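You operate a simulated robot arm through the tools that you are given. There is no shell and no other tool.

You are at the controls of a simulated robot arm. One attempt, no reset.

TASK
Put things in order on the end of the bench by the small grey shelf. At the end: the can from the end of the bench by the small grey shelf is on the brown carton; the red grease cartridge from the end of the bench by the small grey shelf stands where the silver orange capped fitting stood; the white tape roll stands where the can stood; the silver orange capped fitting stands where the white tape roll stood; whatever was shut is shut again. Leave all else as you found it, and nothing knocked over. Set down upright: can.

It is judged by the outcome, as a careful person would: the job done as asked, and still so three seconds after it is handed in. It fails if anything else is knocked over, pushed out of place, dropped, spilled or broken.

THE ROBOT
A 7-joint arm with a two-finger parallel gripper, fixed in place. Base frame: the origin is at the foot of the arm, x ahead of it, y to its left, z up; the work surface is at about z = 0. Units: m, rad, N and s.
With the tool pointing down near the work surface it reaches from about 0.22 to 0.58 m from the base axis. Its first joint turns from -1.152 to 1.152 rad. Payload 2.5 kg.
Tool frame: the origin (TCP) lies between the finger pads and is the grasp point; the fingertips stand 0.023 m ahead of it; z points along the fingers, y is the line along which they close. The gripper opens to 0.094 m. The fingers are 0.038 m wide and 0.01 m thick; the gripper's body (0.054 by 0.096 m) begins 0.039 m behind the TCP.
Orientation is told as [roll, pitch, yaw] about the base's x, y, z axes, in that order, counted from this pose: with the fingers straight down and closing along the base's y, the tool's x points along the base's -x, its y along +y and its z along -z.

THE INTERFACE
- The arm moves only by the tool jog_arm. Its argument "targets" is a list of rows, each an object of numbers (a shift or turn left out is 0, a gripper value left out holds the last): "dx", "dy", "dz": the shift along the base's x, y, z in m; "rx", "ry", "rz": the turn, a rotation vector about the base's x, y, z in rad; "fingers": the opening, from 0 (shut) to 1 (fully open). In form: [{"dx": .., "dy": .., "dz": .., "rx": .., "ry": .., "rz": .., "fingers": ..}, ...]. A call has 1 to 20 rows; each row is the pose to reach, as a shift and turn from the pose commanded when the call began. A row lasts 0.2 s, in which the tool goes at most 0.05 m and 0.15 rad; a call with a longer step from one row to the next is refused whole, and so is a gripper value outside its range. Where a pose cannot be reached the arm comes as near as it can. A force on the tool above 40 N (or 10 N above the force at the start of the call, whichever is more), or a blocked arm, ends the call early, and 0.2 s more pass. Each finger travels about 0.108 m/s and halts on what it meets, pressing with about 39 N; the grip force reading is that of the motor and also rises with nothing between the fingers. The clock runs only during rows and for 0.2 s after the last one: add rows that repeat a pose to give the fingers time. It gives the time, the measured TCP pose, the force on the tool (base axes), the opening and the grip force at its end, in the units of the frame above (readings bear some noise), with the torque about the TCP (base axes, N m) and any sound that the robot's microphone picked up.
- Cameras (640 x 400 px; columns grow to the right, rows downward): "scene" is fixed at [0.1215, -0.4098, 0.5364]; the picture's right is [0.80, -0.60, 0.00], its down [-0.38, -0.50, -0.78] and it looks along [0.47, 0.62, -0.63] (base axes); focal length 233 px, centre (320, 200). "wrist" rides on the gripper at [0.086, 0.016, -0.074] in the tool frame; the picture's right is [-0.18, 0.98, 0.00], its down [-0.58, -0.11, -0.81] and it looks along [-0.79, -0.15, 0.59] (tool axes); focal length 243 px, centre (320, 200). There is no depth. A picture from a camera that has moved, and an enlarged one, comes with that camera's place and axes in the base frame and with its lens.
- get_image(camera): a new picture of that camera. It takes no simulated time.
- close_up(camera, box): a new picture of the part [left, top, right, bottom] of that camera's present view, enlarged. It takes no simulated time.
- finish_job(): hands the job in; it is judged then, once.

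Nothing tells you positions but the pictures and the camera data. Unless the task says otherwise, let go and move clear before handing in.

The tools are called after "Call:" as a command line: name --argument value ..., lists and objects as JSON in quotes. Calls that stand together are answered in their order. jog_arm: Moves the arm, as the interface text tells. Its arguments: {"type":"object","properties":{"targets":{"type":"array"}},"required":["targets"]} The other tools are called the same way: get_image (camera) takes a picture; close_up (camera, box) takes an enlarged picture of a part of a camera's view; finish_job () hands the job in.

At the start:

```text
clock: 0.0
eef_pos: [0.3037, -0.0731, 0.3637]
orientation: [0.001, 0.0, 0.001]
contact_force: [0.4, 0.2, 0.1]
moment: [0.01, -0.02, -0.01]
finger_gap: 0.094
grasp_force: 0.0
```

scene: 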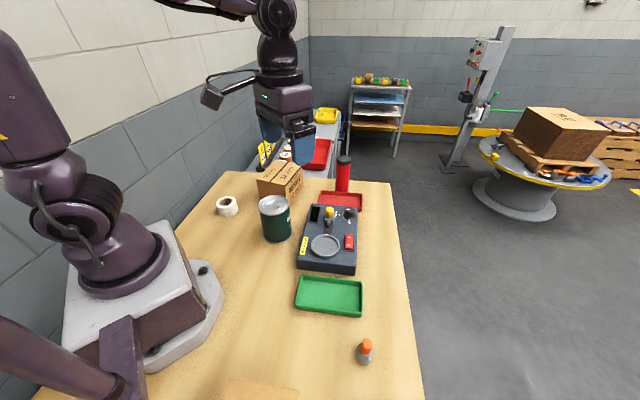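
wrist: 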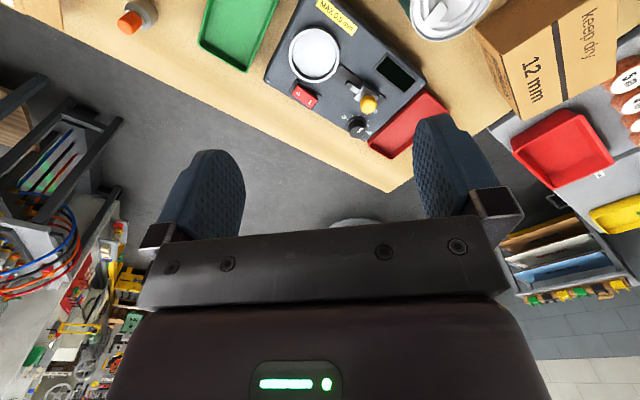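

I see a bench with a white tape roll, a dark green can, a brown carton, a scale with a dial and controls, a red tray with a red cartridge behind it, a green tray, and a silver orange-capped fitting near the bench end. I'll take closer looks before moving anything.

Call:
close_up --camera "scene" --box '[200, 140, 420, 280]'

Call:
close_up --camera "scene" --box '[200, 260, 420, 400]'

Call:
close_up --camera "scene" --box '[240, 60, 420, 200]'

Call:
close_up --camera "wrist" --box '[100, 0, 640, 200]'

```text
2.86 times, centred on (310, 210) of scene
camera zoom: at [0.1215, -0.4098, 0.5364], right [0.8, -0.6, 0.0], down [-0.38, -0.5, -0.78], along [0.47, 0.62, -0.63], focal length 666 px, centre (349, 171)
```

zoom: 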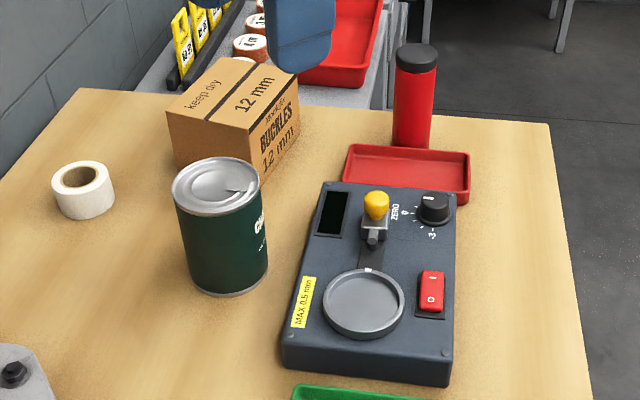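

```text
2.86 times, centred on (310, 330) of scene
camera zoom: at [0.1215, -0.4098, 0.5364], right [0.8, -0.6, 0.0], down [-0.38, -0.5, -0.78], along [0.47, 0.62, -0.63], focal length 666 px, centre (349, -171)
```

zoom: 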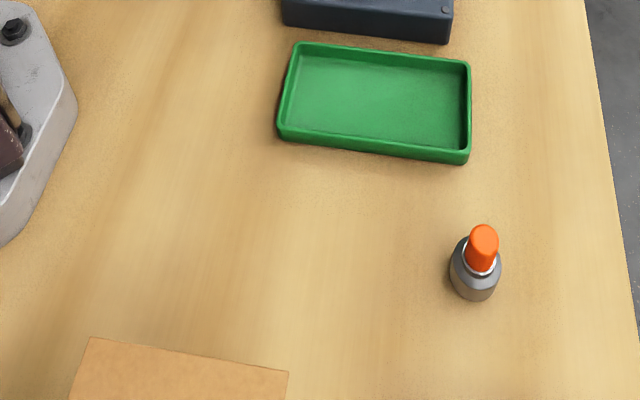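

```text
2.86 times, centred on (330, 130) of scene
camera zoom: at [0.1215, -0.4098, 0.5364], right [0.8, -0.6, 0.0], down [-0.38, -0.5, -0.78], along [0.47, 0.62, -0.63], focal length 666 px, centre (291, 400)
```

zoom: 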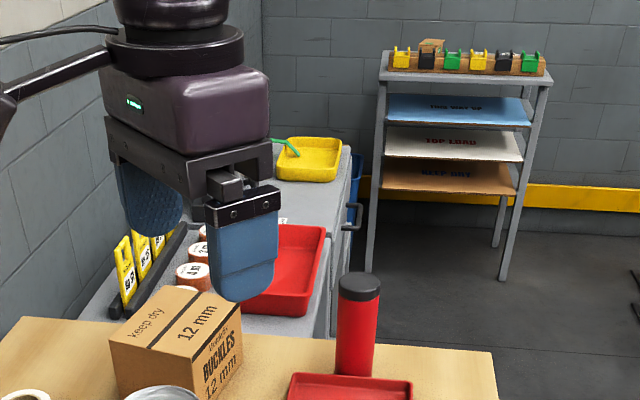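

```text
1.19 times, centred on (370, 100) of wrist
camera zoom: at [0.2157, -0.0576, 0.44], right [0.18, 0.98, 0.0], down [0.58, -0.11, 0.81], along [0.79, -0.15, -0.59], focal length 288 px, centre (261, 318)
```

zoom: 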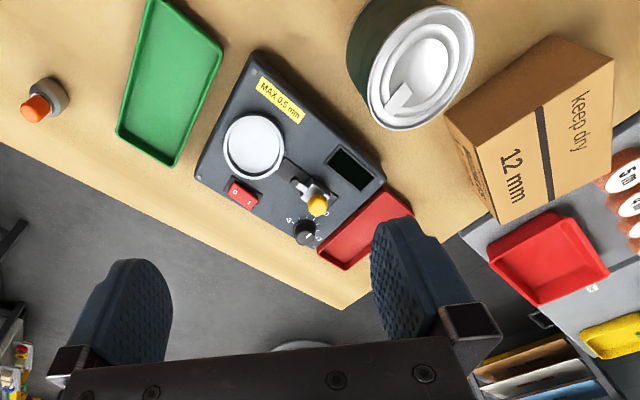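

The can is near (0.313, 0.063) and about 0.115 m tall; the carton is near (0.43, 0.25) with its top at about z = 0.09. The tape is near (0.23, 0.265), the fitting near (0.29, -0.33), and the red cartridge sits behind or in the red tray. I'll move above the can at a safe height and look with the wrist camera.

Call:
jog_arm --targets '[{"dx": 0.002, "dy": 0.025, "dz": -0.024, "fingers": 1}, {"dx": 0.003, "dy": 0.05, "dz": -0.048}, {"dx": 0.005, "dy": 0.075, "dz": -0.072}, {"dx": 0.007, "dy": 0.1, "dz": -0.096}, {"dx": 0.009, "dy": 0.125, "dz": -0.12}, {"dx": 0.009, "dy": 0.135, "dz": -0.144}, {"dx": 0.009, "dy": 0.135, "dz": -0.144}]'

Call:
get_image --camera "wrist"

Call:
get_image --camera "scene"

```text
clock: 1.6
eef_pos: [0.3113, 0.0606, 0.2205]
orientation: [-0.001, 0.002, 0.001]
contact_force: [0.4, -1.0, -0.5]
moment: [0.0, 0.01, -0.01]
finger_gap: 0.0938
grasp_force: 0.1
```

```text
taken
camera wrist: at [0.2241, 0.0768, 0.296], right [0.18, 0.98, 0.0], down [0.58, -0.11, 0.81], along [0.79, -0.15, -0.59], focal length 243 px, centre (320, 200)
```

wrist: 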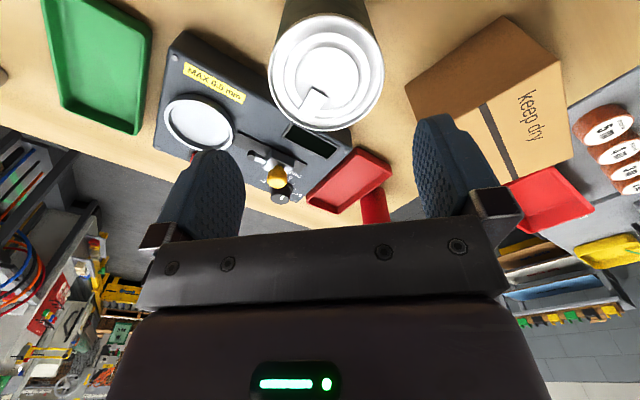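

```text
taken
```

scene: 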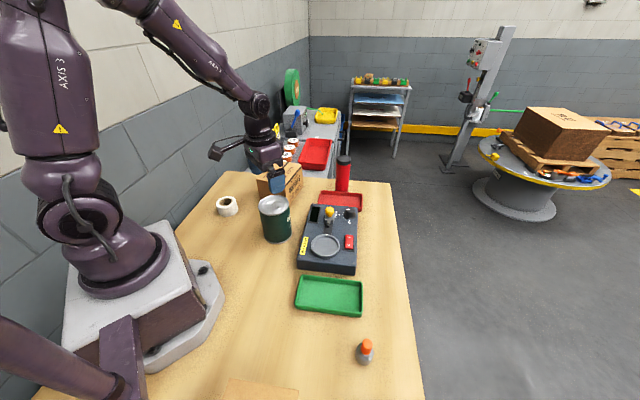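

The gripper is above the can now. I'll enlarge the wrist view to measure the can rim, the carton and the tray area.

Call:
close_up --camera "wrist" --box '[250, 0, 410, 140]'

Call:
close_up --camera "wrist" --box '[380, 0, 600, 200]'

Call:
close_up --camera "wrist" --box '[240, 120, 440, 240]'

```text
2.86 times, centred on (330, 70) of wrist
camera zoom: at [0.2241, 0.0768, 0.296], right [0.18, 0.98, 0.0], down [0.58, -0.11, 0.81], along [0.79, -0.15, -0.59], focal length 693 px, centre (291, 571)
```

zoom: 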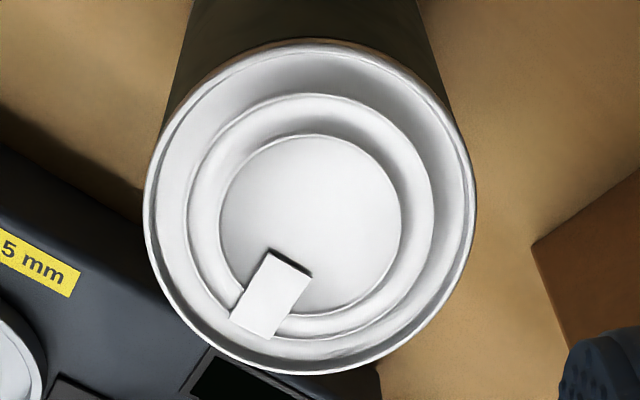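

```text
2.00 times, centred on (490, 100) of wrist
camera zoom: at [0.2241, 0.0768, 0.296], right [0.18, 0.98, 0.0], down [0.58, -0.11, 0.81], along [0.79, -0.15, -0.59], focal length 485 px, centre (-20, 400)
```

zoom: 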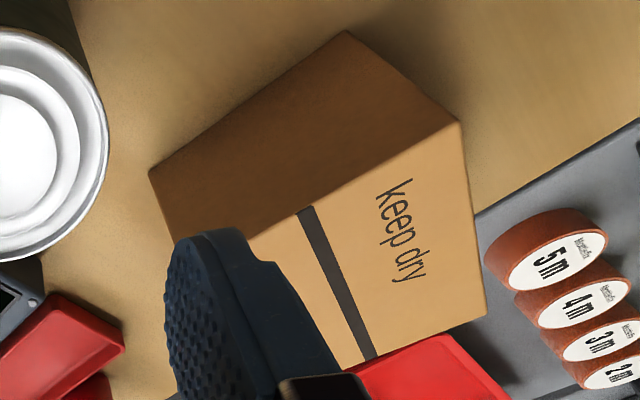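

```text
3.20 times, centred on (340, 180) of wrist
camera zoom: at [0.2241, 0.0768, 0.296], right [0.18, 0.98, 0.0], down [0.58, -0.11, 0.81], along [0.79, -0.15, -0.59], focal length 776 px, centre (256, 264)
```

zoom: 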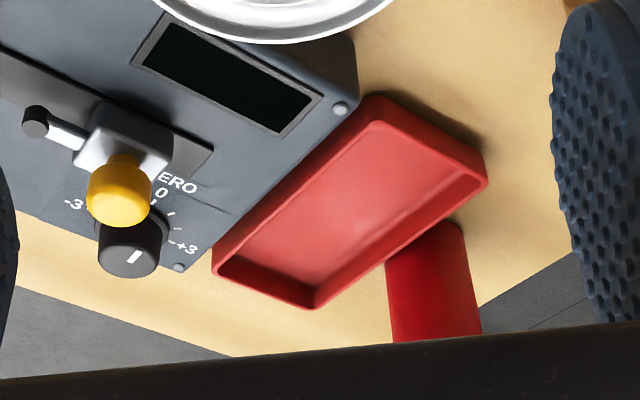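

By triangulation the can centre is about (0.318, 0.065), its top about z = 0.118, and its diameter about 0.086 m, so the fingers have only a few mm of clearance each side. I'll line up just above it and check.

Call:
jog_arm --targets '[{"dx": 0.003, "dy": 0.002, "dz": -0.02}, {"dx": 0.007, "dy": 0.004, "dz": -0.045}, {"dx": 0.007, "dy": 0.004, "dz": -0.065}, {"dx": 0.007, "dy": 0.004, "dz": -0.065}]'

Call:
get_image --camera "wrist"

Call:
close_up --camera "scene" --box '[200, 120, 360, 260]'

```text
clock: 2.6
eef_pos: [0.3177, 0.0648, 0.1557]
orientation: [0.0, 0.0, 0.001]
contact_force: [0.3, -0.5, -0.4]
moment: [0.01, 0.0, 0.04]
finger_gap: 0.0939
grasp_force: 0.1
```

```text
taken
camera wrist: at [0.2316, 0.0808, 0.2306], right [0.18, 0.98, 0.0], down [0.58, -0.11, 0.81], along [0.79, -0.15, -0.59], focal length 243 px, centre (320, 200)
```

wrist: 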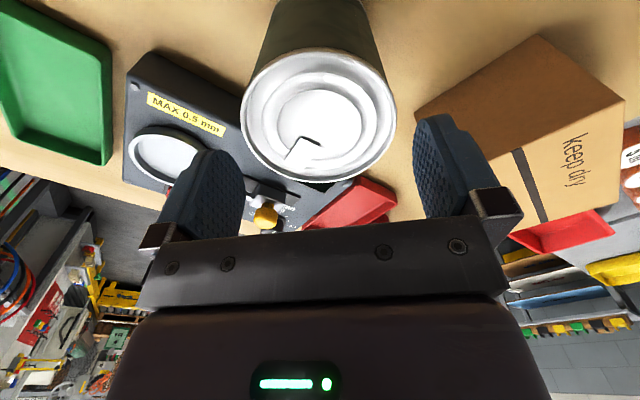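

```text
2.86 times, centred on (280, 190) of scene
camera zoom: at [0.1215, -0.4098, 0.5364], right [0.8, -0.6, 0.0], down [-0.38, -0.5, -0.78], along [0.47, 0.62, -0.63], focal length 666 px, centre (434, 229)
```

zoom: 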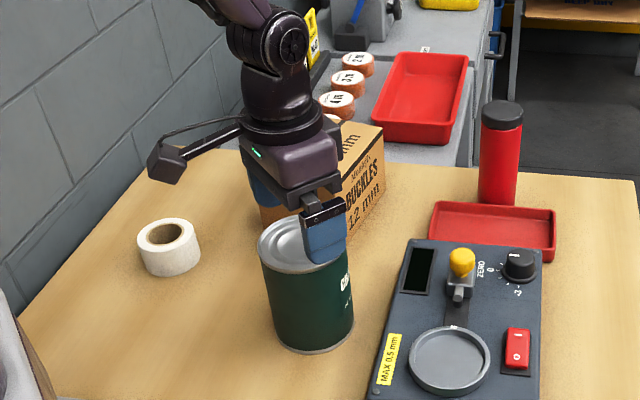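

Call:
close_up --camera "wrist" --box '[220, 40, 420, 200]'

```text
2.50 times, centred on (320, 120) of wrist
camera zoom: at [0.2316, 0.0808, 0.2306], right [0.18, 0.98, 0.0], down [0.58, -0.11, 0.81], along [0.79, -0.15, -0.59], focal length 606 px, centre (320, 400)
```

zoom: 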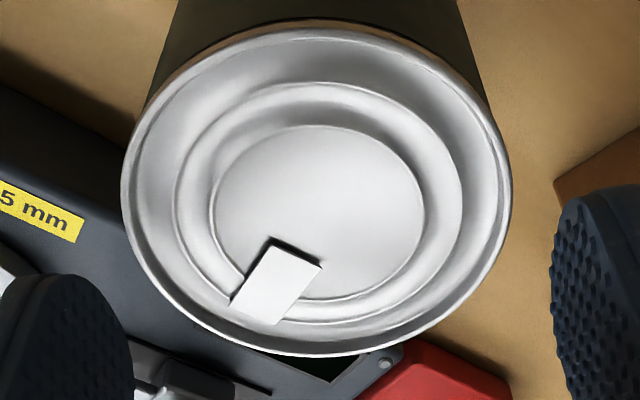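

The can centre reads about (0.3185, 0.0642), matching the TCP within a millimetre. I'll descend with open fingers around it.

Call:
jog_arm --targets '[{"dx": 0.001, "dy": -0.0006, "dz": -0.01}, {"dx": 0.001, "dy": -0.0006, "dz": -0.02}, {"dx": 0.001, "dy": -0.0006, "dz": -0.03}, {"dx": 0.001, "dy": -0.0006, "dz": -0.04}, {"dx": 0.001, "dy": -0.0006, "dz": -0.05}, {"dx": 0.001, "dy": -0.0006, "dz": -0.058}, {"dx": 0.001, "dy": -0.0006, "dz": -0.058}]'

Call:
get_image --camera "wrist"

Call:
close_up --camera "scene" --box '[200, 120, 360, 260]'

```text
clock: 4.2
eef_pos: [0.3193, 0.0659, 0.0969]
orientation: [0.001, 0.001, -0.001]
contact_force: [-0.1, -0.2, 1.5]
moment: [0.04, -0.02, 0.04]
finger_gap: 0.0938
grasp_force: 0.0
```

```text
taken
camera wrist: at [0.2324, 0.0814, 0.1729], right [0.18, 0.98, 0.0], down [0.58, -0.11, 0.81], along [0.79, -0.15, -0.59], focal length 243 px, centre (320, 200)
```

wrist: 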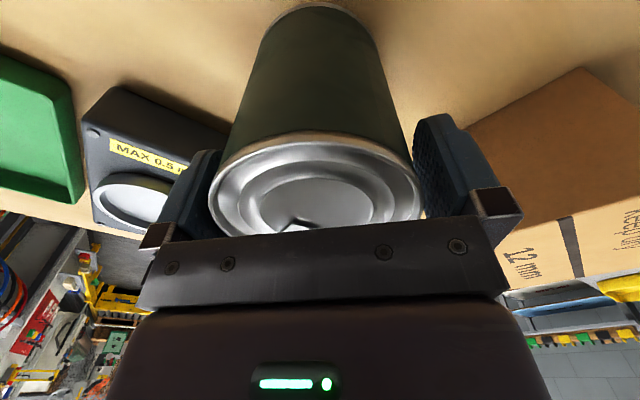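

```text
2.86 times, centred on (280, 190) of scene
camera zoom: at [0.1215, -0.4098, 0.5364], right [0.8, -0.6, 0.0], down [-0.38, -0.5, -0.78], along [0.47, 0.62, -0.63], focal length 666 px, centre (434, 229)
```

zoom: 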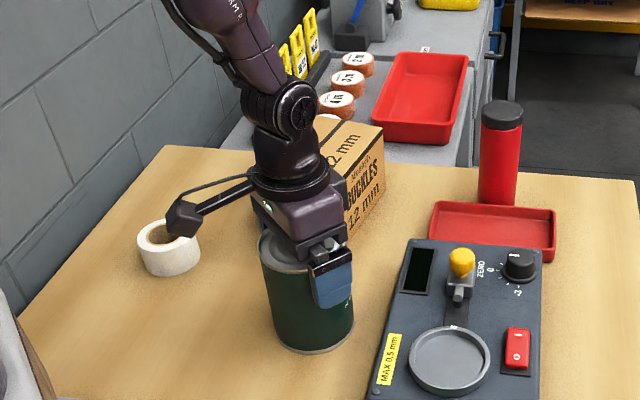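

The fingers straddle the can with no notable force. I'll close on it and let the grip settle.

Call:
jog_arm --targets '[{"fingers": 0.85}, {"fingers": 0.8}, {"fingers": 0.7}, {"fingers": 0.7}]'

Call:
close_up --camera "scene" --box '[200, 120, 360, 260]'

```text
clock: 5.2
eef_pos: [0.318, 0.0649, 0.0976]
orientation: [0.001, 0.001, 0.0]
contact_force: [0.5, -1.3, -0.5]
moment: [0.02, -0.04, -0.02]
finger_gap: 0.0833
grasp_force: 39.4
```

```text
2.86 times, centred on (280, 190) of scene
camera zoom: at [0.1215, -0.4098, 0.5364], right [0.8, -0.6, 0.0], down [-0.38, -0.5, -0.78], along [0.47, 0.62, -0.63], focal length 666 px, centre (434, 229)
```

zoom: 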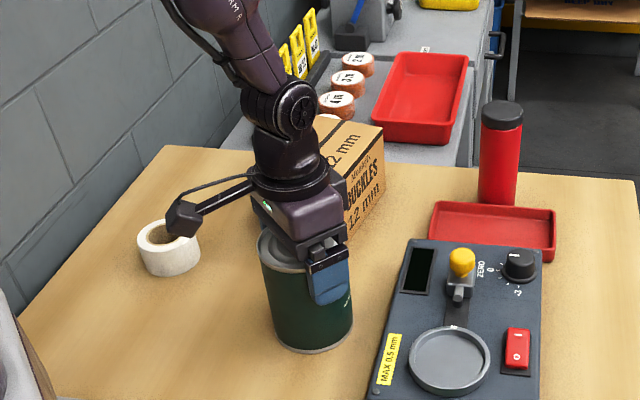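

The can is gripped at 0.083 m. I'll lift it straight up.

Call:
jog_arm --targets '[{"dz": 0.01}, {"dz": 0.025}, {"dz": 0.045}, {"dz": 0.065}, {"dz": 0.085}, {"dz": 0.105}, {"dz": 0.125}, {"dz": 0.14}, {"dz": 0.14}]'

Call:
get_image --camera "wrist"

Call:
close_up --camera "scene" --box '[200, 100, 380, 260]'

```text
clock: 7.2
eef_pos: [0.3192, 0.0643, 0.2384]
orientation: [-0.001, -0.001, -0.001]
contact_force: [0.4, -0.2, -5.0]
moment: [0.01, 0.01, 0.0]
finger_gap: 0.0835
grasp_force: 39.0
```

```text
taken
camera wrist: at [0.2324, 0.0809, 0.313], right [0.18, 0.98, 0.0], down [0.58, -0.11, 0.81], along [0.79, -0.15, -0.59], focal length 243 px, centre (320, 200)
```

wrist: 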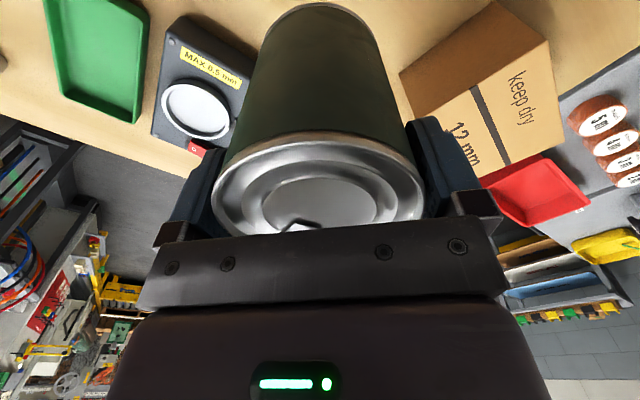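

```text
2.50 times, centred on (290, 180) of scene
camera zoom: at [0.1215, -0.4098, 0.5364], right [0.8, -0.6, 0.0], down [-0.38, -0.5, -0.78], along [0.47, 0.62, -0.63], focal length 583 px, centre (395, 250)
```

zoom: 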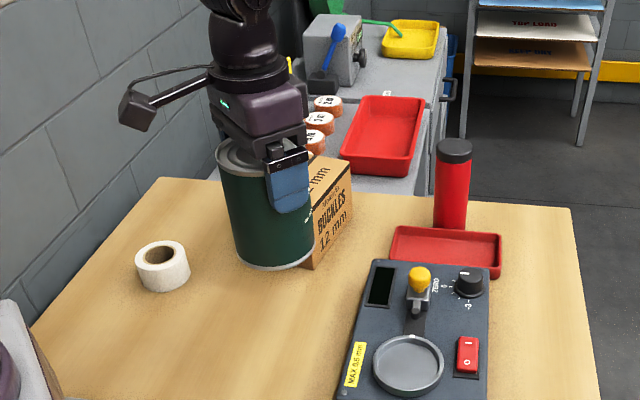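

The can is held upright and clear of the bench. I'll take an enlarged wrist view of the carton top to fix its centre.

Call:
close_up --camera "wrist" --box '[380, 0, 600, 180]'

```text
2.22 times, centred on (490, 90) of wrist
camera zoom: at [0.2324, 0.0809, 0.313], right [0.18, 0.98, 0.0], down [0.58, -0.11, 0.81], along [0.79, -0.15, -0.59], focal length 539 px, centre (-58, 444)
```

zoom: 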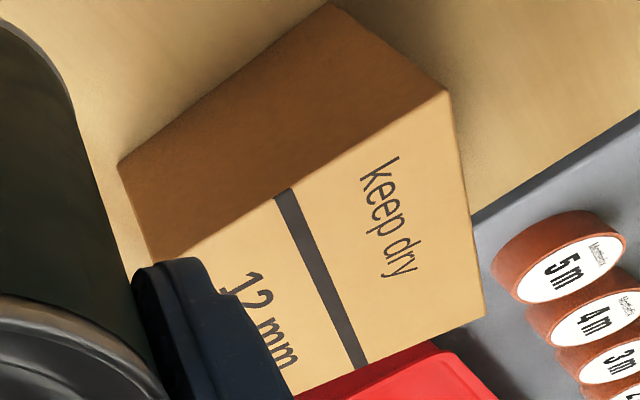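

The carton is about 0.095 m high, with its top centred near (0.431, 0.238). I'll carry the can over it, still high, then check alignment.

Call:
jog_arm --targets '[{"dx": 0.006, "dy": 0.009}, {"dx": 0.017, "dy": 0.026}, {"dx": 0.031, "dy": 0.048}, {"dx": 0.045, "dy": 0.07}, {"dx": 0.059, "dy": 0.092}, {"dx": 0.073, "dy": 0.113}, {"dx": 0.087, "dy": 0.135}, {"dx": 0.1, "dy": 0.155}, {"dx": 0.108, "dy": 0.168}, {"dx": 0.112, "dy": 0.174}, {"dx": 0.112, "dy": 0.174}, {"dx": 0.112, "dy": 0.174}]'

Call:
get_image --camera "wrist"

Call:
close_up --camera "scene" --box '[200, 80, 380, 220]'

```text
clock: 9.8
eef_pos: [0.4319, 0.2379, 0.2387]
orientation: [0.0, 0.0, 0.001]
contact_force: [0.9, 0.4, -5.5]
moment: [0.01, -0.02, 0.03]
finger_gap: 0.0832
grasp_force: 38.6
```

```text
taken
camera wrist: at [0.3451, 0.2546, 0.3133], right [0.18, 0.98, 0.0], down [0.58, -0.11, 0.81], along [0.79, -0.15, -0.59], focal length 243 px, centre (320, 200)
```

wrist: 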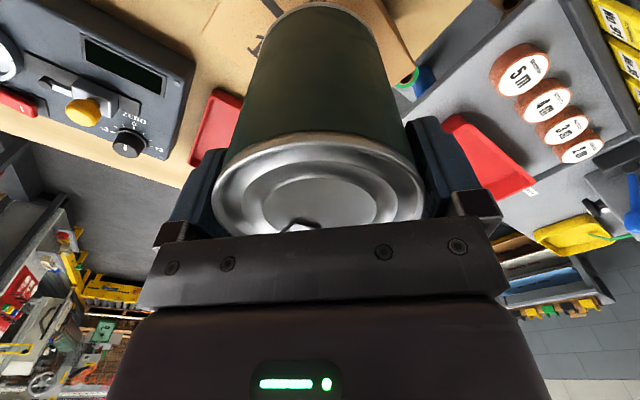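

```text
2.86 times, centred on (290, 150) of scene
camera zoom: at [0.1215, -0.4098, 0.5364], right [0.8, -0.6, 0.0], down [-0.38, -0.5, -0.78], along [0.47, 0.62, -0.63], focal length 666 px, centre (406, 343)
```

zoom: 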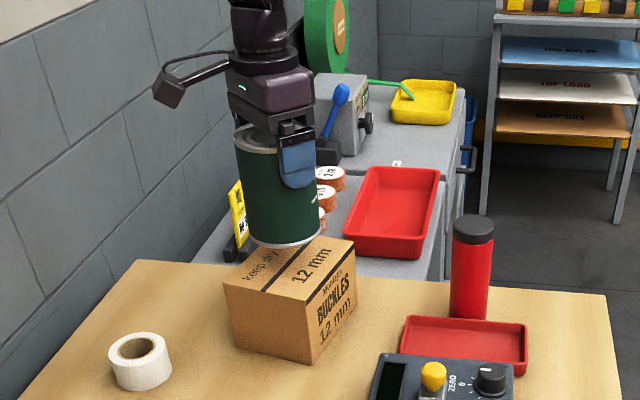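

The carton centre is about (0.434, 0.239), so I'm about 2 mm off. I'll correct that and lower most of the way.

Call:
jog_arm --targets '[{"dx": 0.001, "dy": 0.001, "dz": -0.008}, {"dx": 0.002, "dy": 0.001, "dz": -0.018}, {"dx": 0.002, "dy": 0.001, "dz": -0.028}, {"dx": 0.002, "dy": 0.001, "dz": -0.036}, {"dx": 0.002, "dy": 0.001, "dz": -0.038}, {"dx": 0.002, "dy": 0.001, "dz": -0.038}]'

Call:
close_up --camera "scene" --box '[230, 110, 330, 210]'

```text
clock: 11.2
eef_pos: [0.4347, 0.2388, 0.1994]
orientation: [-0.001, -0.001, 0.001]
contact_force: [0.3, -0.2, -5.0]
moment: [0.01, 0.0, 0.01]
finger_gap: 0.0835
grasp_force: 38.8
```

```text
4.00 times, centred on (280, 160) of scene
camera zoom: at [0.1215, -0.4098, 0.5364], right [0.8, -0.6, 0.0], down [-0.38, -0.5, -0.78], along [0.47, 0.62, -0.63], focal length 932 px, centre (480, 360)
```

zoom: 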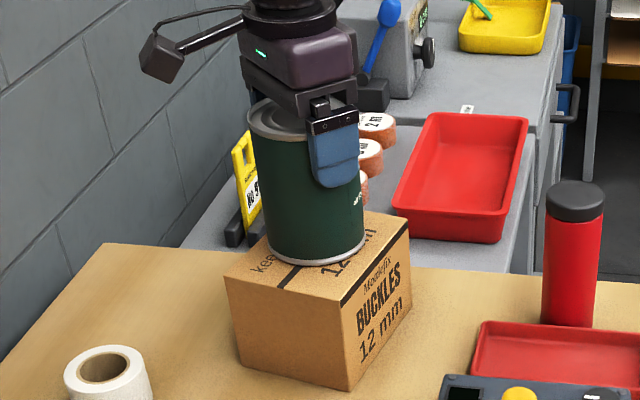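

Alignment looks good. I'll lower in small steps and watch for the touch.

Call:
jog_arm --targets '[{"dz": -0.002}, {"dz": -0.004}, {"dz": -0.004}]'

```text
clock: 12.0
eef_pos: [0.4348, 0.2402, 0.1973]
orientation: [0.002, -0.002, 0.0]
contact_force: [-8.6, -4.1, 21.6]
moment: [-0.35, 0.73, 0.08]
finger_gap: 0.0834
grasp_force: 38.7
```

The can is touching the carton. I'll ease off about 1.5 mm to shed the push, then check the force.

Call:
jog_arm --targets '[{"dz": 0.0015}, {"dz": 0.0015}]'

Call:
close_up --camera "scene" --box '[230, 110, 330, 210]'

```text
clock: 12.6
eef_pos: [0.4332, 0.2393, 0.1975]
orientation: [0.002, -0.002, 0.0]
contact_force: [-1.7, -1.5, 13.5]
moment: [-0.17, 0.19, 0.09]
finger_gap: 0.0833
grasp_force: 38.7
```

```text
4.00 times, centred on (280, 160) of scene
camera zoom: at [0.1214, -0.4098, 0.5364], right [0.8, -0.6, 0.0], down [-0.38, -0.5, -0.78], along [0.47, 0.62, -0.63], focal length 932 px, centre (480, 360)
```

zoom: 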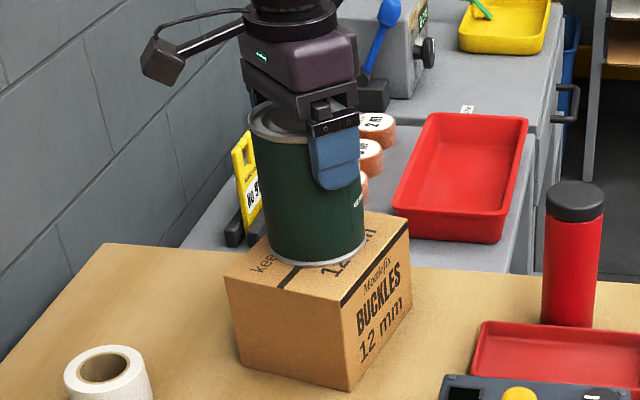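

Call:
jog_arm --targets '[{"dz": 0.0007}, {"dz": 0.0007, "fingers": 0.88}, {"dz": 0.0007, "fingers": 0.92}, {"dz": 0.0007, "fingers": 0.96}, {"dz": 0.0007, "fingers": 1.0}, {"dz": 0.0007, "fingers": 1.0}]'

Call:
get_image --camera "wrist"

Call:
close_up --camera "scene" --box '[230, 110, 330, 210]'

```text
clock: 14.0
eef_pos: [0.4339, 0.2395, 0.1987]
orientation: [-0.002, -0.001, 0.0]
contact_force: [-1.2, 0.0, 0.4]
moment: [0.03, -0.02, 0.04]
finger_gap: 0.094
grasp_force: 0.1
```

```text
taken
camera wrist: at [0.3469, 0.2558, 0.2733], right [0.18, 0.98, 0.0], down [0.58, -0.11, 0.81], along [0.79, -0.15, -0.59], focal length 243 px, centre (320, 200)
```

wrist: 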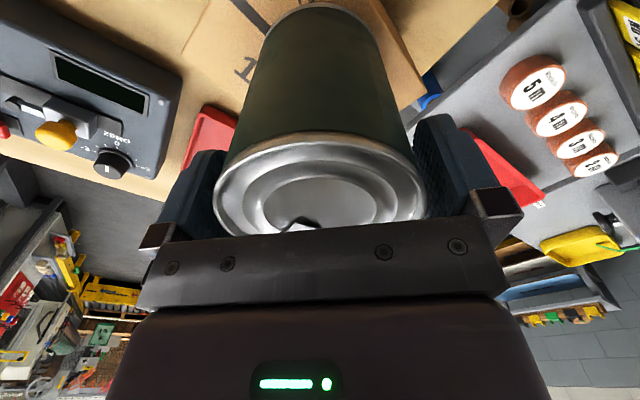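

```text
4.00 times, centred on (280, 160) of scene
camera zoom: at [0.1215, -0.4098, 0.5364], right [0.8, -0.6, 0.0], down [-0.38, -0.5, -0.78], along [0.47, 0.62, -0.63], focal length 932 px, centre (480, 360)
```

zoom: 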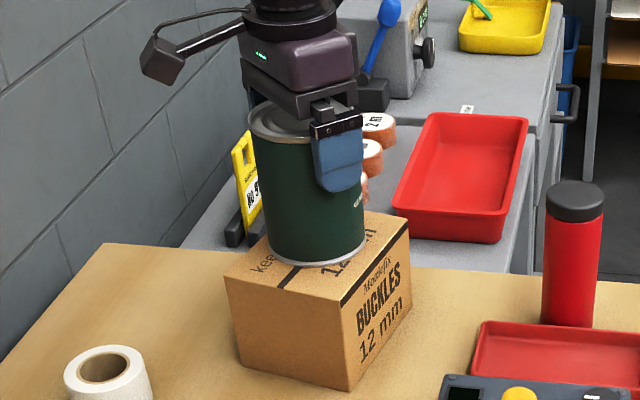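

The fingers are open and clear of the can. I'll raise straight up.

Call:
jog_arm --targets '[{"dz": 0.01}, {"dz": 0.02}, {"dz": 0.035}, {"dz": 0.05}, {"dz": 0.07}, {"dz": 0.09}, {"dz": 0.11}, {"dz": 0.11}]'

Call:
get_image --camera "wrist"

Call:
get_image --camera "scene"

```text
clock: 15.8
eef_pos: [0.4343, 0.2391, 0.3094]
orientation: [0.001, 0.0, 0.0]
contact_force: [0.3, -0.1, 0.2]
moment: [0.0, 0.02, -0.02]
finger_gap: 0.0939
grasp_force: 0.1
```

```text
taken
camera wrist: at [0.3467, 0.2557, 0.3837], right [0.18, 0.98, 0.0], down [0.58, -0.11, 0.81], along [0.79, -0.15, -0.59], focal length 243 px, centre (320, 200)
```

wrist: 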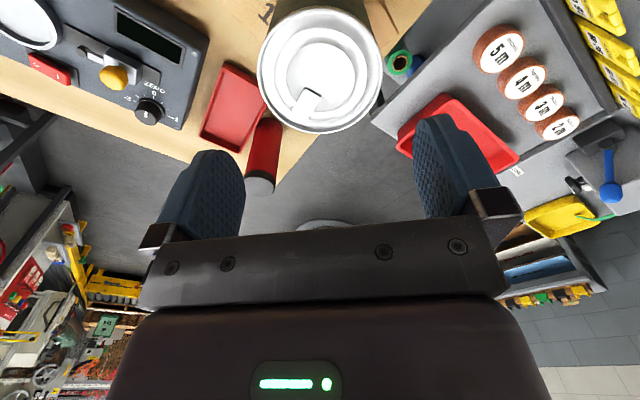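

```text
taken
```

scene: 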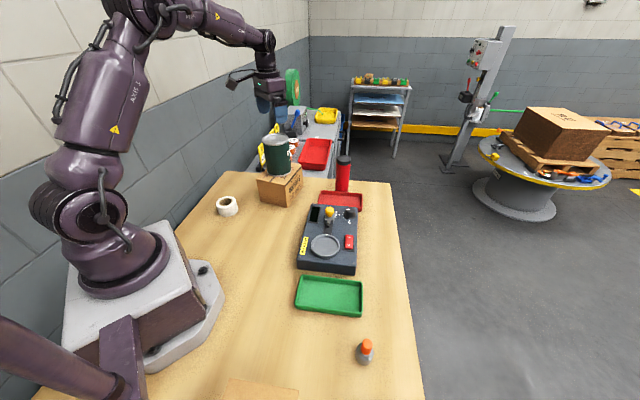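

The can stands on the carton. From here the wrist view shows the red cartridge, so I'll measure it before moving on.

Call:
close_up --camera "wrist" --box '[180, 40, 340, 200]'

Call:
close_up --camera "scene" --box '[300, 140, 400, 220]'

Call:
close_up --camera "scene" --box '[190, 110, 310, 230]'

```text
2.50 times, centred on (260, 120) of wrist
camera zoom: at [0.3467, 0.2557, 0.3837], right [0.18, 0.98, 0.0], down [0.58, -0.11, 0.81], along [0.79, -0.15, -0.59], focal length 606 px, centre (470, 400)
```

zoom: 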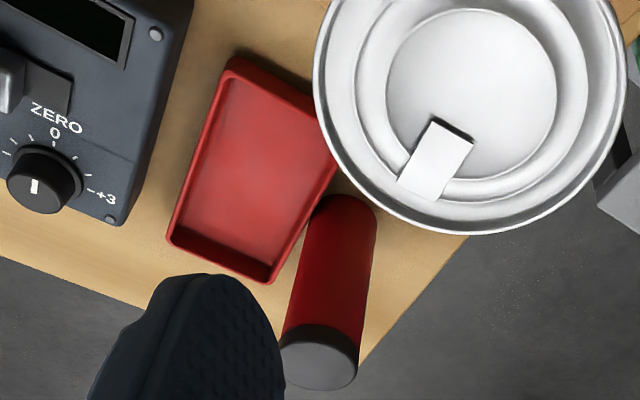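

```text
5.00 times, centred on (350, 180) of scene
camera zoom: at [0.1215, -0.4098, 0.5364], right [0.8, -0.6, 0.0], down [-0.38, -0.5, -0.78], along [0.47, 0.62, -0.63], focal length 1165 px, centre (170, 300)
```

zoom: 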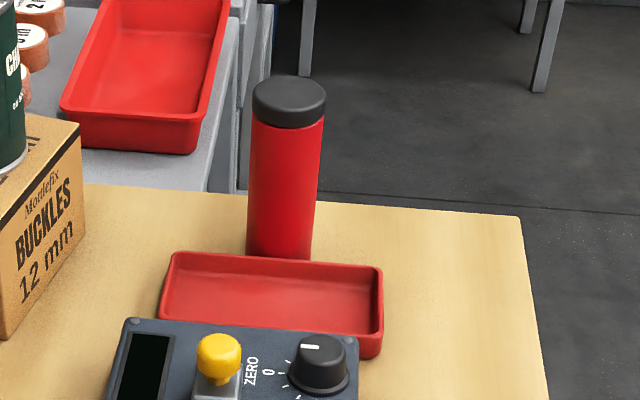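

```text
3.33 times, centred on (250, 170) of scene
camera zoom: at [0.1215, -0.4098, 0.5364], right [0.8, -0.6, 0.0], down [-0.38, -0.5, -0.78], along [0.47, 0.62, -0.63], focal length 777 px, centre (553, 300)
```

zoom: 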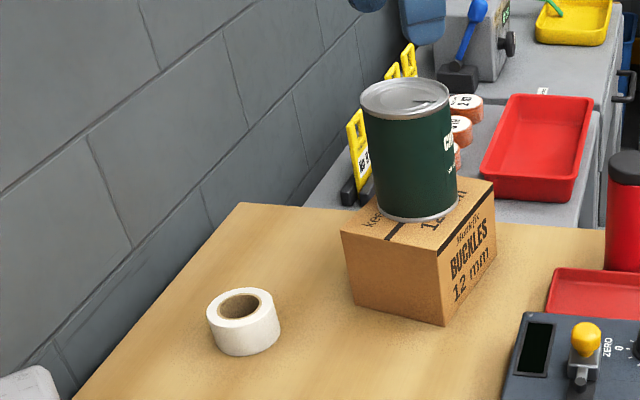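

The cartridge stands behind the red tray at about (0.615, 0.111). It is about 0.139 m tall and 0.05 m wide, which is beyond straight-down reach, so it will need a tilted grasp later. Next is the tape roll near (0.231, 0.267), 0.12 m from the wall; I'll move over it and turn the tool to face radially.

Call:
jog_arm --targets '[{"dx": -0.015, "dy": 0.002, "rz": 0.08}, {"dx": -0.04, "dy": 0.006, "rz": 0.18}, {"dx": -0.07, "dy": 0.01, "rz": 0.29}, {"dx": -0.1, "dy": 0.014, "rz": 0.4}, {"dx": -0.13, "dy": 0.018, "rz": 0.51}, {"dx": -0.16, "dy": 0.022, "rz": 0.62}, {"dx": -0.185, "dy": 0.025, "rz": 0.73}, {"dx": -0.2, "dy": 0.027, "rz": 0.82}, {"dx": -0.203, "dy": 0.028, "rz": 0.86, "dz": -0.02}, {"dx": -0.203, "dy": 0.028, "rz": 0.86, "dz": -0.05}, {"dx": -0.203, "dy": 0.028, "rz": 0.86, "dz": -0.08}, {"dx": -0.203, "dy": 0.028, "rz": 0.86, "dz": -0.11}, {"dx": -0.203, "dy": 0.028, "rz": 0.86, "dz": -0.11}]'

Call:
get_image --camera "wrist"

Call:
get_image --camera "scene"

```text
clock: 18.6
eef_pos: [0.2299, 0.2659, 0.1976]
orientation: [0.0, 0.001, 0.86]
contact_force: [-0.2, 0.2, -0.5]
moment: [0.0, 0.01, 0.04]
finger_gap: 0.0941
grasp_force: 0.1
```

```text
taken
camera wrist: at [0.1616, 0.212, 0.2723], right [-0.63, 0.78, 0.0], down [0.46, 0.37, 0.81], along [0.63, 0.5, -0.59], focal length 243 px, centre (320, 200)
```

wrist: 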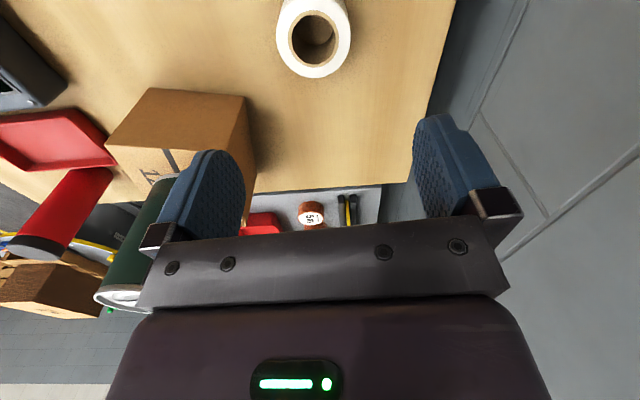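

```text
taken
```

scene: 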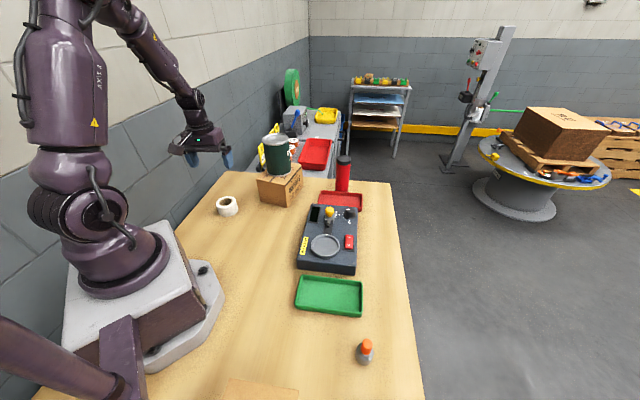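

Call:
close_up --camera "wrist" --box '[240, 0, 400, 100]'

Call:
close_up --camera "scene" --box '[190, 170, 270, 230]'

```text
4.00 times, centred on (320, 50) of wrist
camera zoom: at [0.1616, 0.212, 0.2723], right [-0.63, 0.78, 0.0], down [0.46, 0.37, 0.81], along [0.63, 0.5, -0.59], focal length 970 px, centre (320, 800)
```

zoom: 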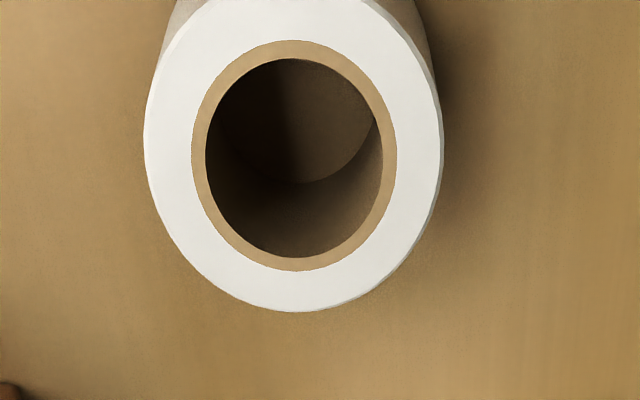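

```text
6.67 times, centred on (230, 200) of scene
camera zoom: at [0.1215, -0.4098, 0.5364], right [0.8, -0.6, 0.0], down [-0.38, -0.5, -0.78], along [0.47, 0.62, -0.63], focal length 1554 px, centre (920, 200)
```

zoom: 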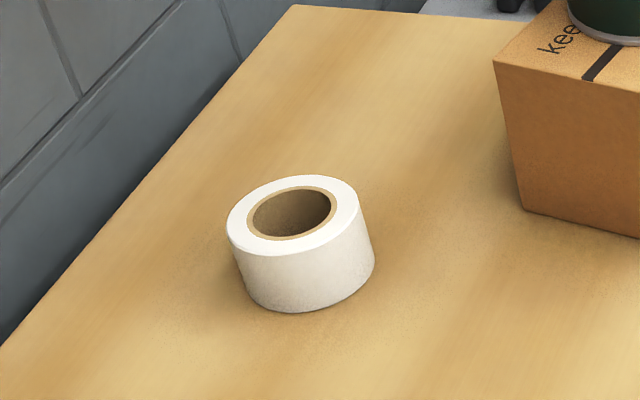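

The tape roll centres at about (0.233, 0.264), 0.065 m across and about 0.038 m tall. I'll line up and descend around it.

Call:
jog_arm --targets '[{"dx": 0.002, "dy": -0.001, "dz": -0.02}, {"dx": 0.003, "dy": -0.002, "dz": -0.045}, {"dx": 0.003, "dy": -0.002, "dz": -0.07}, {"dx": 0.003, "dy": -0.002, "dz": -0.095}, {"dx": 0.003, "dy": -0.002, "dz": -0.115}, {"dx": 0.003, "dy": -0.002, "dz": -0.13}, {"dx": 0.003, "dy": -0.002, "dz": -0.145}, {"dx": 0.003, "dy": -0.002, "dz": -0.157}, {"dx": 0.003, "dy": -0.002, "dz": -0.165}, {"dx": 0.003, "dy": -0.002, "dz": -0.165}]'

Call:
get_image --camera "wrist"

Call:
close_up --camera "scene" --box '[160, 130, 300, 240]'

```text
clock: 20.8
eef_pos: [0.2338, 0.266, 0.0327]
orientation: [0.0, -0.001, 0.86]
contact_force: [-0.2, 0.7, -0.5]
moment: [0.01, 0.02, 0.01]
finger_gap: 0.094
grasp_force: 0.1
```

```text
taken
camera wrist: at [0.1646, 0.211, 0.108], right [-0.63, 0.78, 0.0], down [0.46, 0.37, 0.81], along [0.63, 0.5, -0.59], focal length 243 px, centre (320, 200)
```

wrist: 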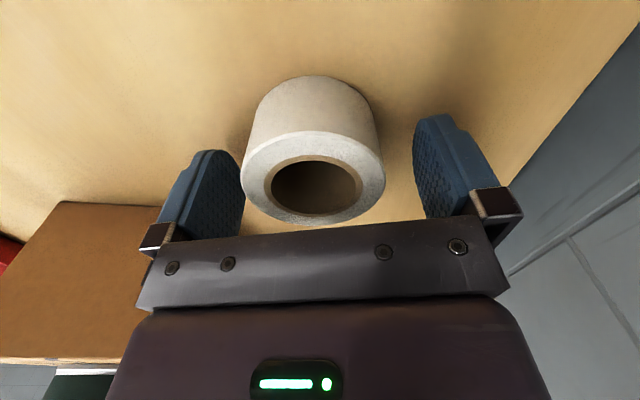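

```text
3.64 times, centred on (230, 185) of scene
camera zoom: at [0.1215, -0.4098, 0.5364], right [0.8, -0.6, 0.0], down [-0.38, -0.5, -0.78], along [0.47, 0.62, -0.63], focal length 847 px, centre (647, 254)
```

zoom: 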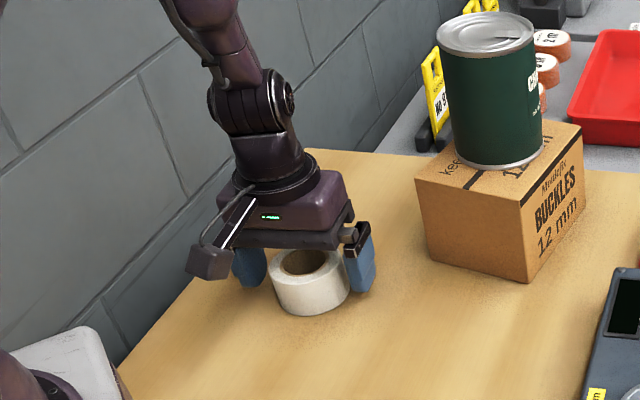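

The roll sits between the fingers, well centred. I'll close on it.

Call:
jog_arm --targets '[{"fingers": 0.8}, {"fingers": 0.7}, {"fingers": 0.6}, {"fingers": 0.55}, {"fingers": 0.55}]'

Call:
get_image --camera "wrist"

```text
clock: 22.0
eef_pos: [0.2325, 0.2663, 0.0327]
orientation: [0.0, 0.0, 0.862]
contact_force: [-0.4, -0.2, 0.4]
moment: [0.01, 0.02, -0.05]
finger_gap: 0.0621
grasp_force: 39.1
```

```text
taken
camera wrist: at [0.1645, 0.211, 0.1082], right [-0.62, 0.78, 0.0], down [0.46, 0.37, 0.81], along [0.63, 0.5, -0.59], focal length 243 px, centre (320, 200)
```

wrist: 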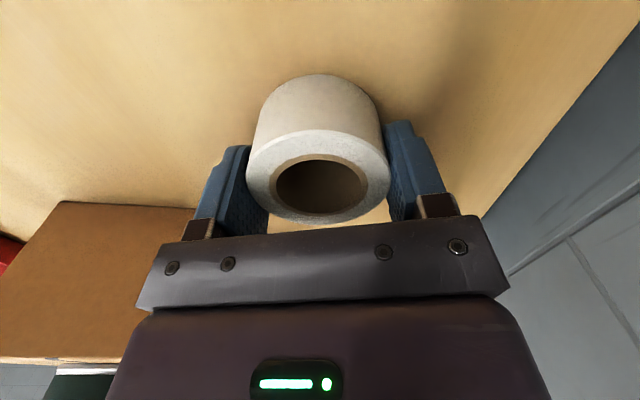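

The tape roll is gripped at 0.062 m. I'll lift it and carry it to the can's former spot at (0.3187, 0.0643), turning the tool back on the way.

Call:
jog_arm --targets '[{"dz": 0.01}, {"dz": 0.03}, {"dz": 0.055}, {"dz": 0.08}, {"dz": 0.1}, {"dx": 0.006, "dy": -0.014, "dz": 0.1, "rz": -0.05}, {"dx": 0.015, "dy": -0.035, "dz": 0.1, "rz": -0.12}, {"dx": 0.026, "dy": -0.062, "dz": 0.1, "rz": -0.21}, {"dx": 0.038, "dy": -0.09, "dz": 0.1, "rz": -0.3}, {"dx": 0.05, "dy": -0.118, "dz": 0.1, "rz": -0.39}, {"dx": 0.062, "dy": -0.146, "dz": 0.1, "rz": -0.48}, {"dx": 0.073, "dy": -0.17, "dz": 0.1, "rz": -0.56}, {"dx": 0.081, "dy": -0.19, "dz": 0.1, "rz": -0.62}, {"dx": 0.086, "dy": -0.2014, "dz": 0.1, "rz": -0.66}, {"dx": 0.086, "dy": -0.2014, "dz": 0.1, "rz": -0.66}]'

Call:
get_image --camera "wrist"

Call:
get_image --camera "scene"

```text
clock: 25.2
eef_pos: [0.3188, 0.0638, 0.1333]
orientation: [0.001, 0.001, 0.199]
contact_force: [1.1, 0.2, -1.2]
moment: [0.0, 0.0, 0.0]
finger_gap: 0.0621
grasp_force: 38.5
```

```text
taken
camera wrist: at [0.2312, 0.0621, 0.2078], right [-0.01, 1.0, 0.0], down [0.59, 0.01, 0.81], along [0.81, 0.01, -0.59], focal length 243 px, centre (320, 200)
```

wrist: 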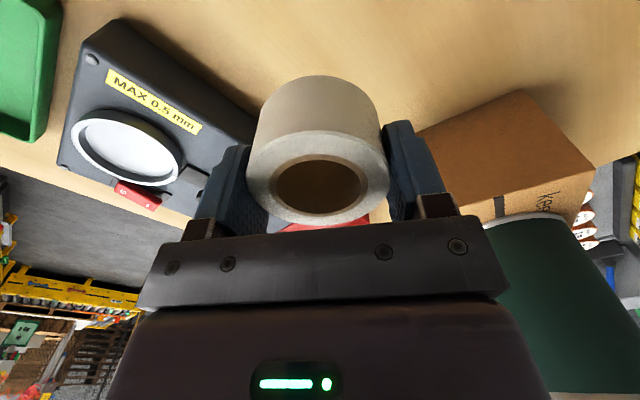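

```text
taken
```

scene: 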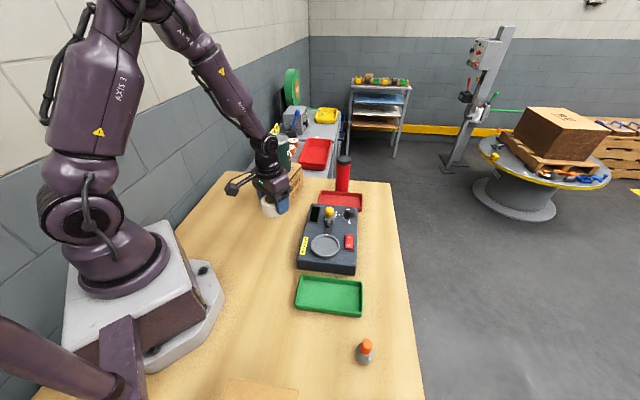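

The roll is over the can's spot. I'll lower it, slowing near the bench.

Call:
jog_arm --targets '[{"dx": 0.001, "dy": 0.001, "dz": -0.02}, {"dx": 0.001, "dy": 0.001, "dz": -0.04}, {"dx": 0.001, "dy": 0.001, "dz": -0.06}, {"dx": 0.001, "dy": 0.001, "dz": -0.078}, {"dx": 0.001, "dy": 0.001, "dz": -0.09}, {"dx": 0.001, "dy": 0.001, "dz": -0.096}, {"dx": 0.001, "dy": 0.001, "dz": -0.099}, {"dx": 0.001, "dy": 0.001, "dz": -0.099}]'

Call:
close_up --camera "scene" --box '[220, 130, 380, 260]'

```text
clock: 27.0
eef_pos: [0.3208, 0.065, 0.0333]
orientation: [0.0, 0.001, 0.199]
contact_force: [0.6, 0.7, -1.3]
moment: [-0.02, 0.01, 0.0]
finger_gap: 0.0622
grasp_force: 38.7
```

```text
3.08 times, centred on (300, 195) of scene
camera zoom: at [0.1215, -0.4098, 0.5364], right [0.8, -0.6, 0.0], down [-0.38, -0.5, -0.78], along [0.47, 0.62, -0.63], focal length 717 px, centre (382, 215)
```

zoom: 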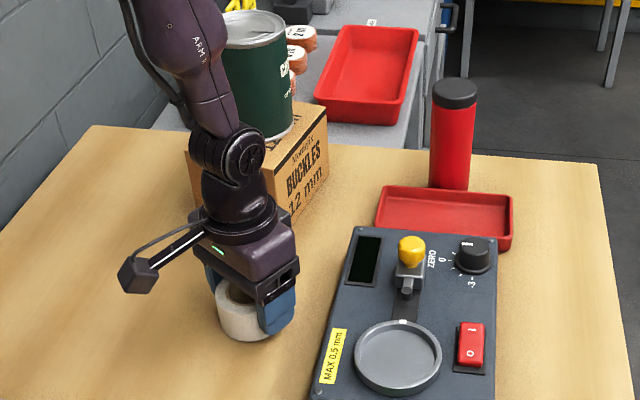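

Call:
jog_arm --targets '[{"dz": -0.001}, {"dz": -0.001}]'

```text
clock: 27.6
eef_pos: [0.3199, 0.0657, 0.0332]
orientation: [-0.001, 0.001, 0.199]
contact_force: [-0.8, -0.1, 0.1]
moment: [0.01, 0.04, 0.01]
finger_gap: 0.0622
grasp_force: 38.7
```

Call:
jog_arm --targets '[{"dz": -0.001}, {"dz": -0.001}]'

```text
clock: 28.2
eef_pos: [0.3216, 0.0651, 0.0333]
orientation: [-0.001, -0.001, 0.2]
contact_force: [-9.1, -0.3, 29.3]
moment: [-0.04, 0.0, -0.02]
finger_gap: 0.0621
grasp_force: 39.0
```

The roll is firmly on the bench. I'll back off 1 mm and release.

Call:
jog_arm --targets '[{"dz": 0.001}, {"dz": 0.001, "fingers": 0.7}, {"dz": 0.001, "fingers": 0.75}, {"dz": 0.001, "fingers": 0.8}, {"dz": 0.001, "fingers": 0.85}, {"dz": 0.001, "fingers": 0.9}, {"dz": 0.001, "fingers": 0.9}]'

Call:
get_image --camera "wrist"

```text
clock: 29.8
eef_pos: [0.3207, 0.0655, 0.033]
orientation: [0.001, 0.0, 0.2]
contact_force: [0.3, -0.3, -0.2]
moment: [0.0, -0.05, 0.05]
finger_gap: 0.0847
grasp_force: 0.2
```

```text
taken
camera wrist: at [0.2322, 0.064, 0.1083], right [-0.01, 1.0, 0.0], down [0.59, 0.01, 0.81], along [0.81, 0.01, -0.59], focal length 243 px, centre (320, 200)
```

wrist: 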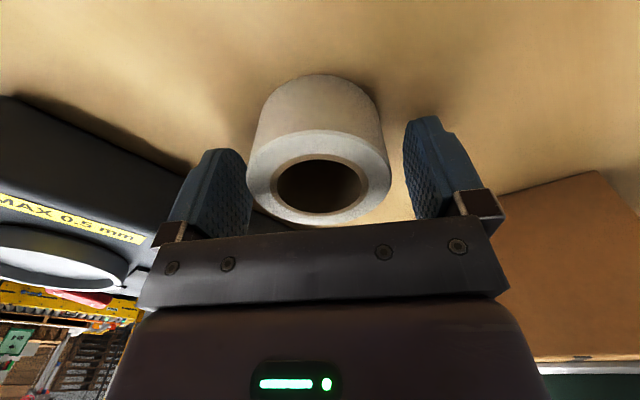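

The roll is released at the can's spot. I'll rise, then travel high over the scale to the fitting near (0.291, -0.331).

Call:
jog_arm --targets '[{"dz": 0.015}, {"dz": 0.045}, {"dz": 0.09}, {"dz": 0.135}, {"dz": 0.18}, {"dz": 0.215, "fingers": 1.0}, {"dz": 0.22, "dx": -0.001, "dy": -0.02, "rz": -0.05}, {"dz": 0.22, "dx": -0.003, "dy": -0.05, "rz": -0.13}, {"dz": 0.22, "dx": -0.005, "dy": -0.09, "rz": -0.24}, {"dz": 0.22, "dx": -0.008, "dy": -0.13, "rz": -0.35}, {"dz": 0.22, "dx": -0.011, "dy": -0.17, "rz": -0.46}, {"dz": 0.22, "dx": -0.014, "dy": -0.21, "rz": -0.57}, {"dz": 0.22, "dx": -0.017, "dy": -0.25, "rz": -0.68}, {"dz": 0.22, "dx": -0.021, "dy": -0.29, "rz": -0.79}, {"dz": 0.22, "dx": -0.025, "dy": -0.33, "rz": -0.9}, {"dz": 0.22, "dx": -0.028, "dy": -0.365, "rz": -0.98}, {"dz": 0.21, "dx": -0.029, "dy": -0.385, "rz": -1.03}, {"dz": 0.2, "dx": -0.03, "dy": -0.396, "rz": -1.05}, {"dz": 0.2, "dx": -0.03, "dy": -0.396, "rz": -1.05}]'

Call:
get_image --camera "wrist"

Call:
get_image --camera "scene"

```text
clock: 33.8
eef_pos: [0.2911, -0.3313, 0.2336]
orientation: [0.0, -0.001, -0.85]
contact_force: [-0.6, -0.4, 0.0]
moment: [-0.02, 0.01, 0.0]
finger_gap: 0.0941
grasp_force: 0.0
```

```text
taken
camera wrist: at [0.2455, -0.2553, 0.308], right [0.86, 0.51, 0.0], down [0.3, -0.51, 0.81], along [0.41, -0.69, -0.59], focal length 243 px, centre (320, 200)
```

wrist: 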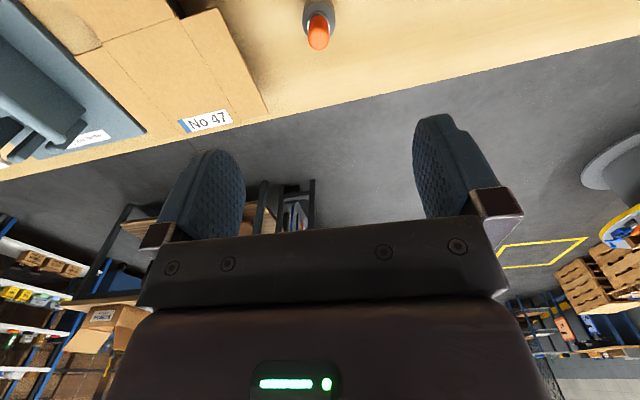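

```text
taken
```

scene: 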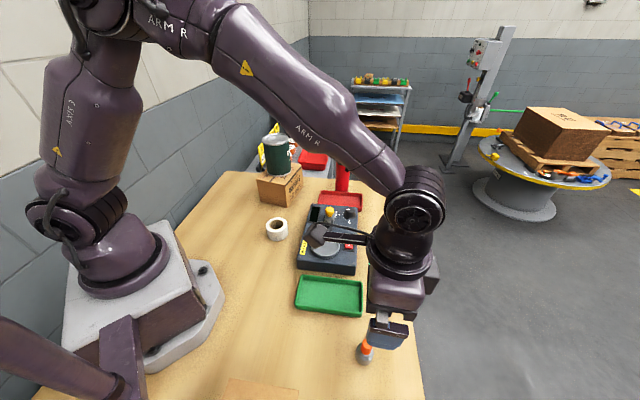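

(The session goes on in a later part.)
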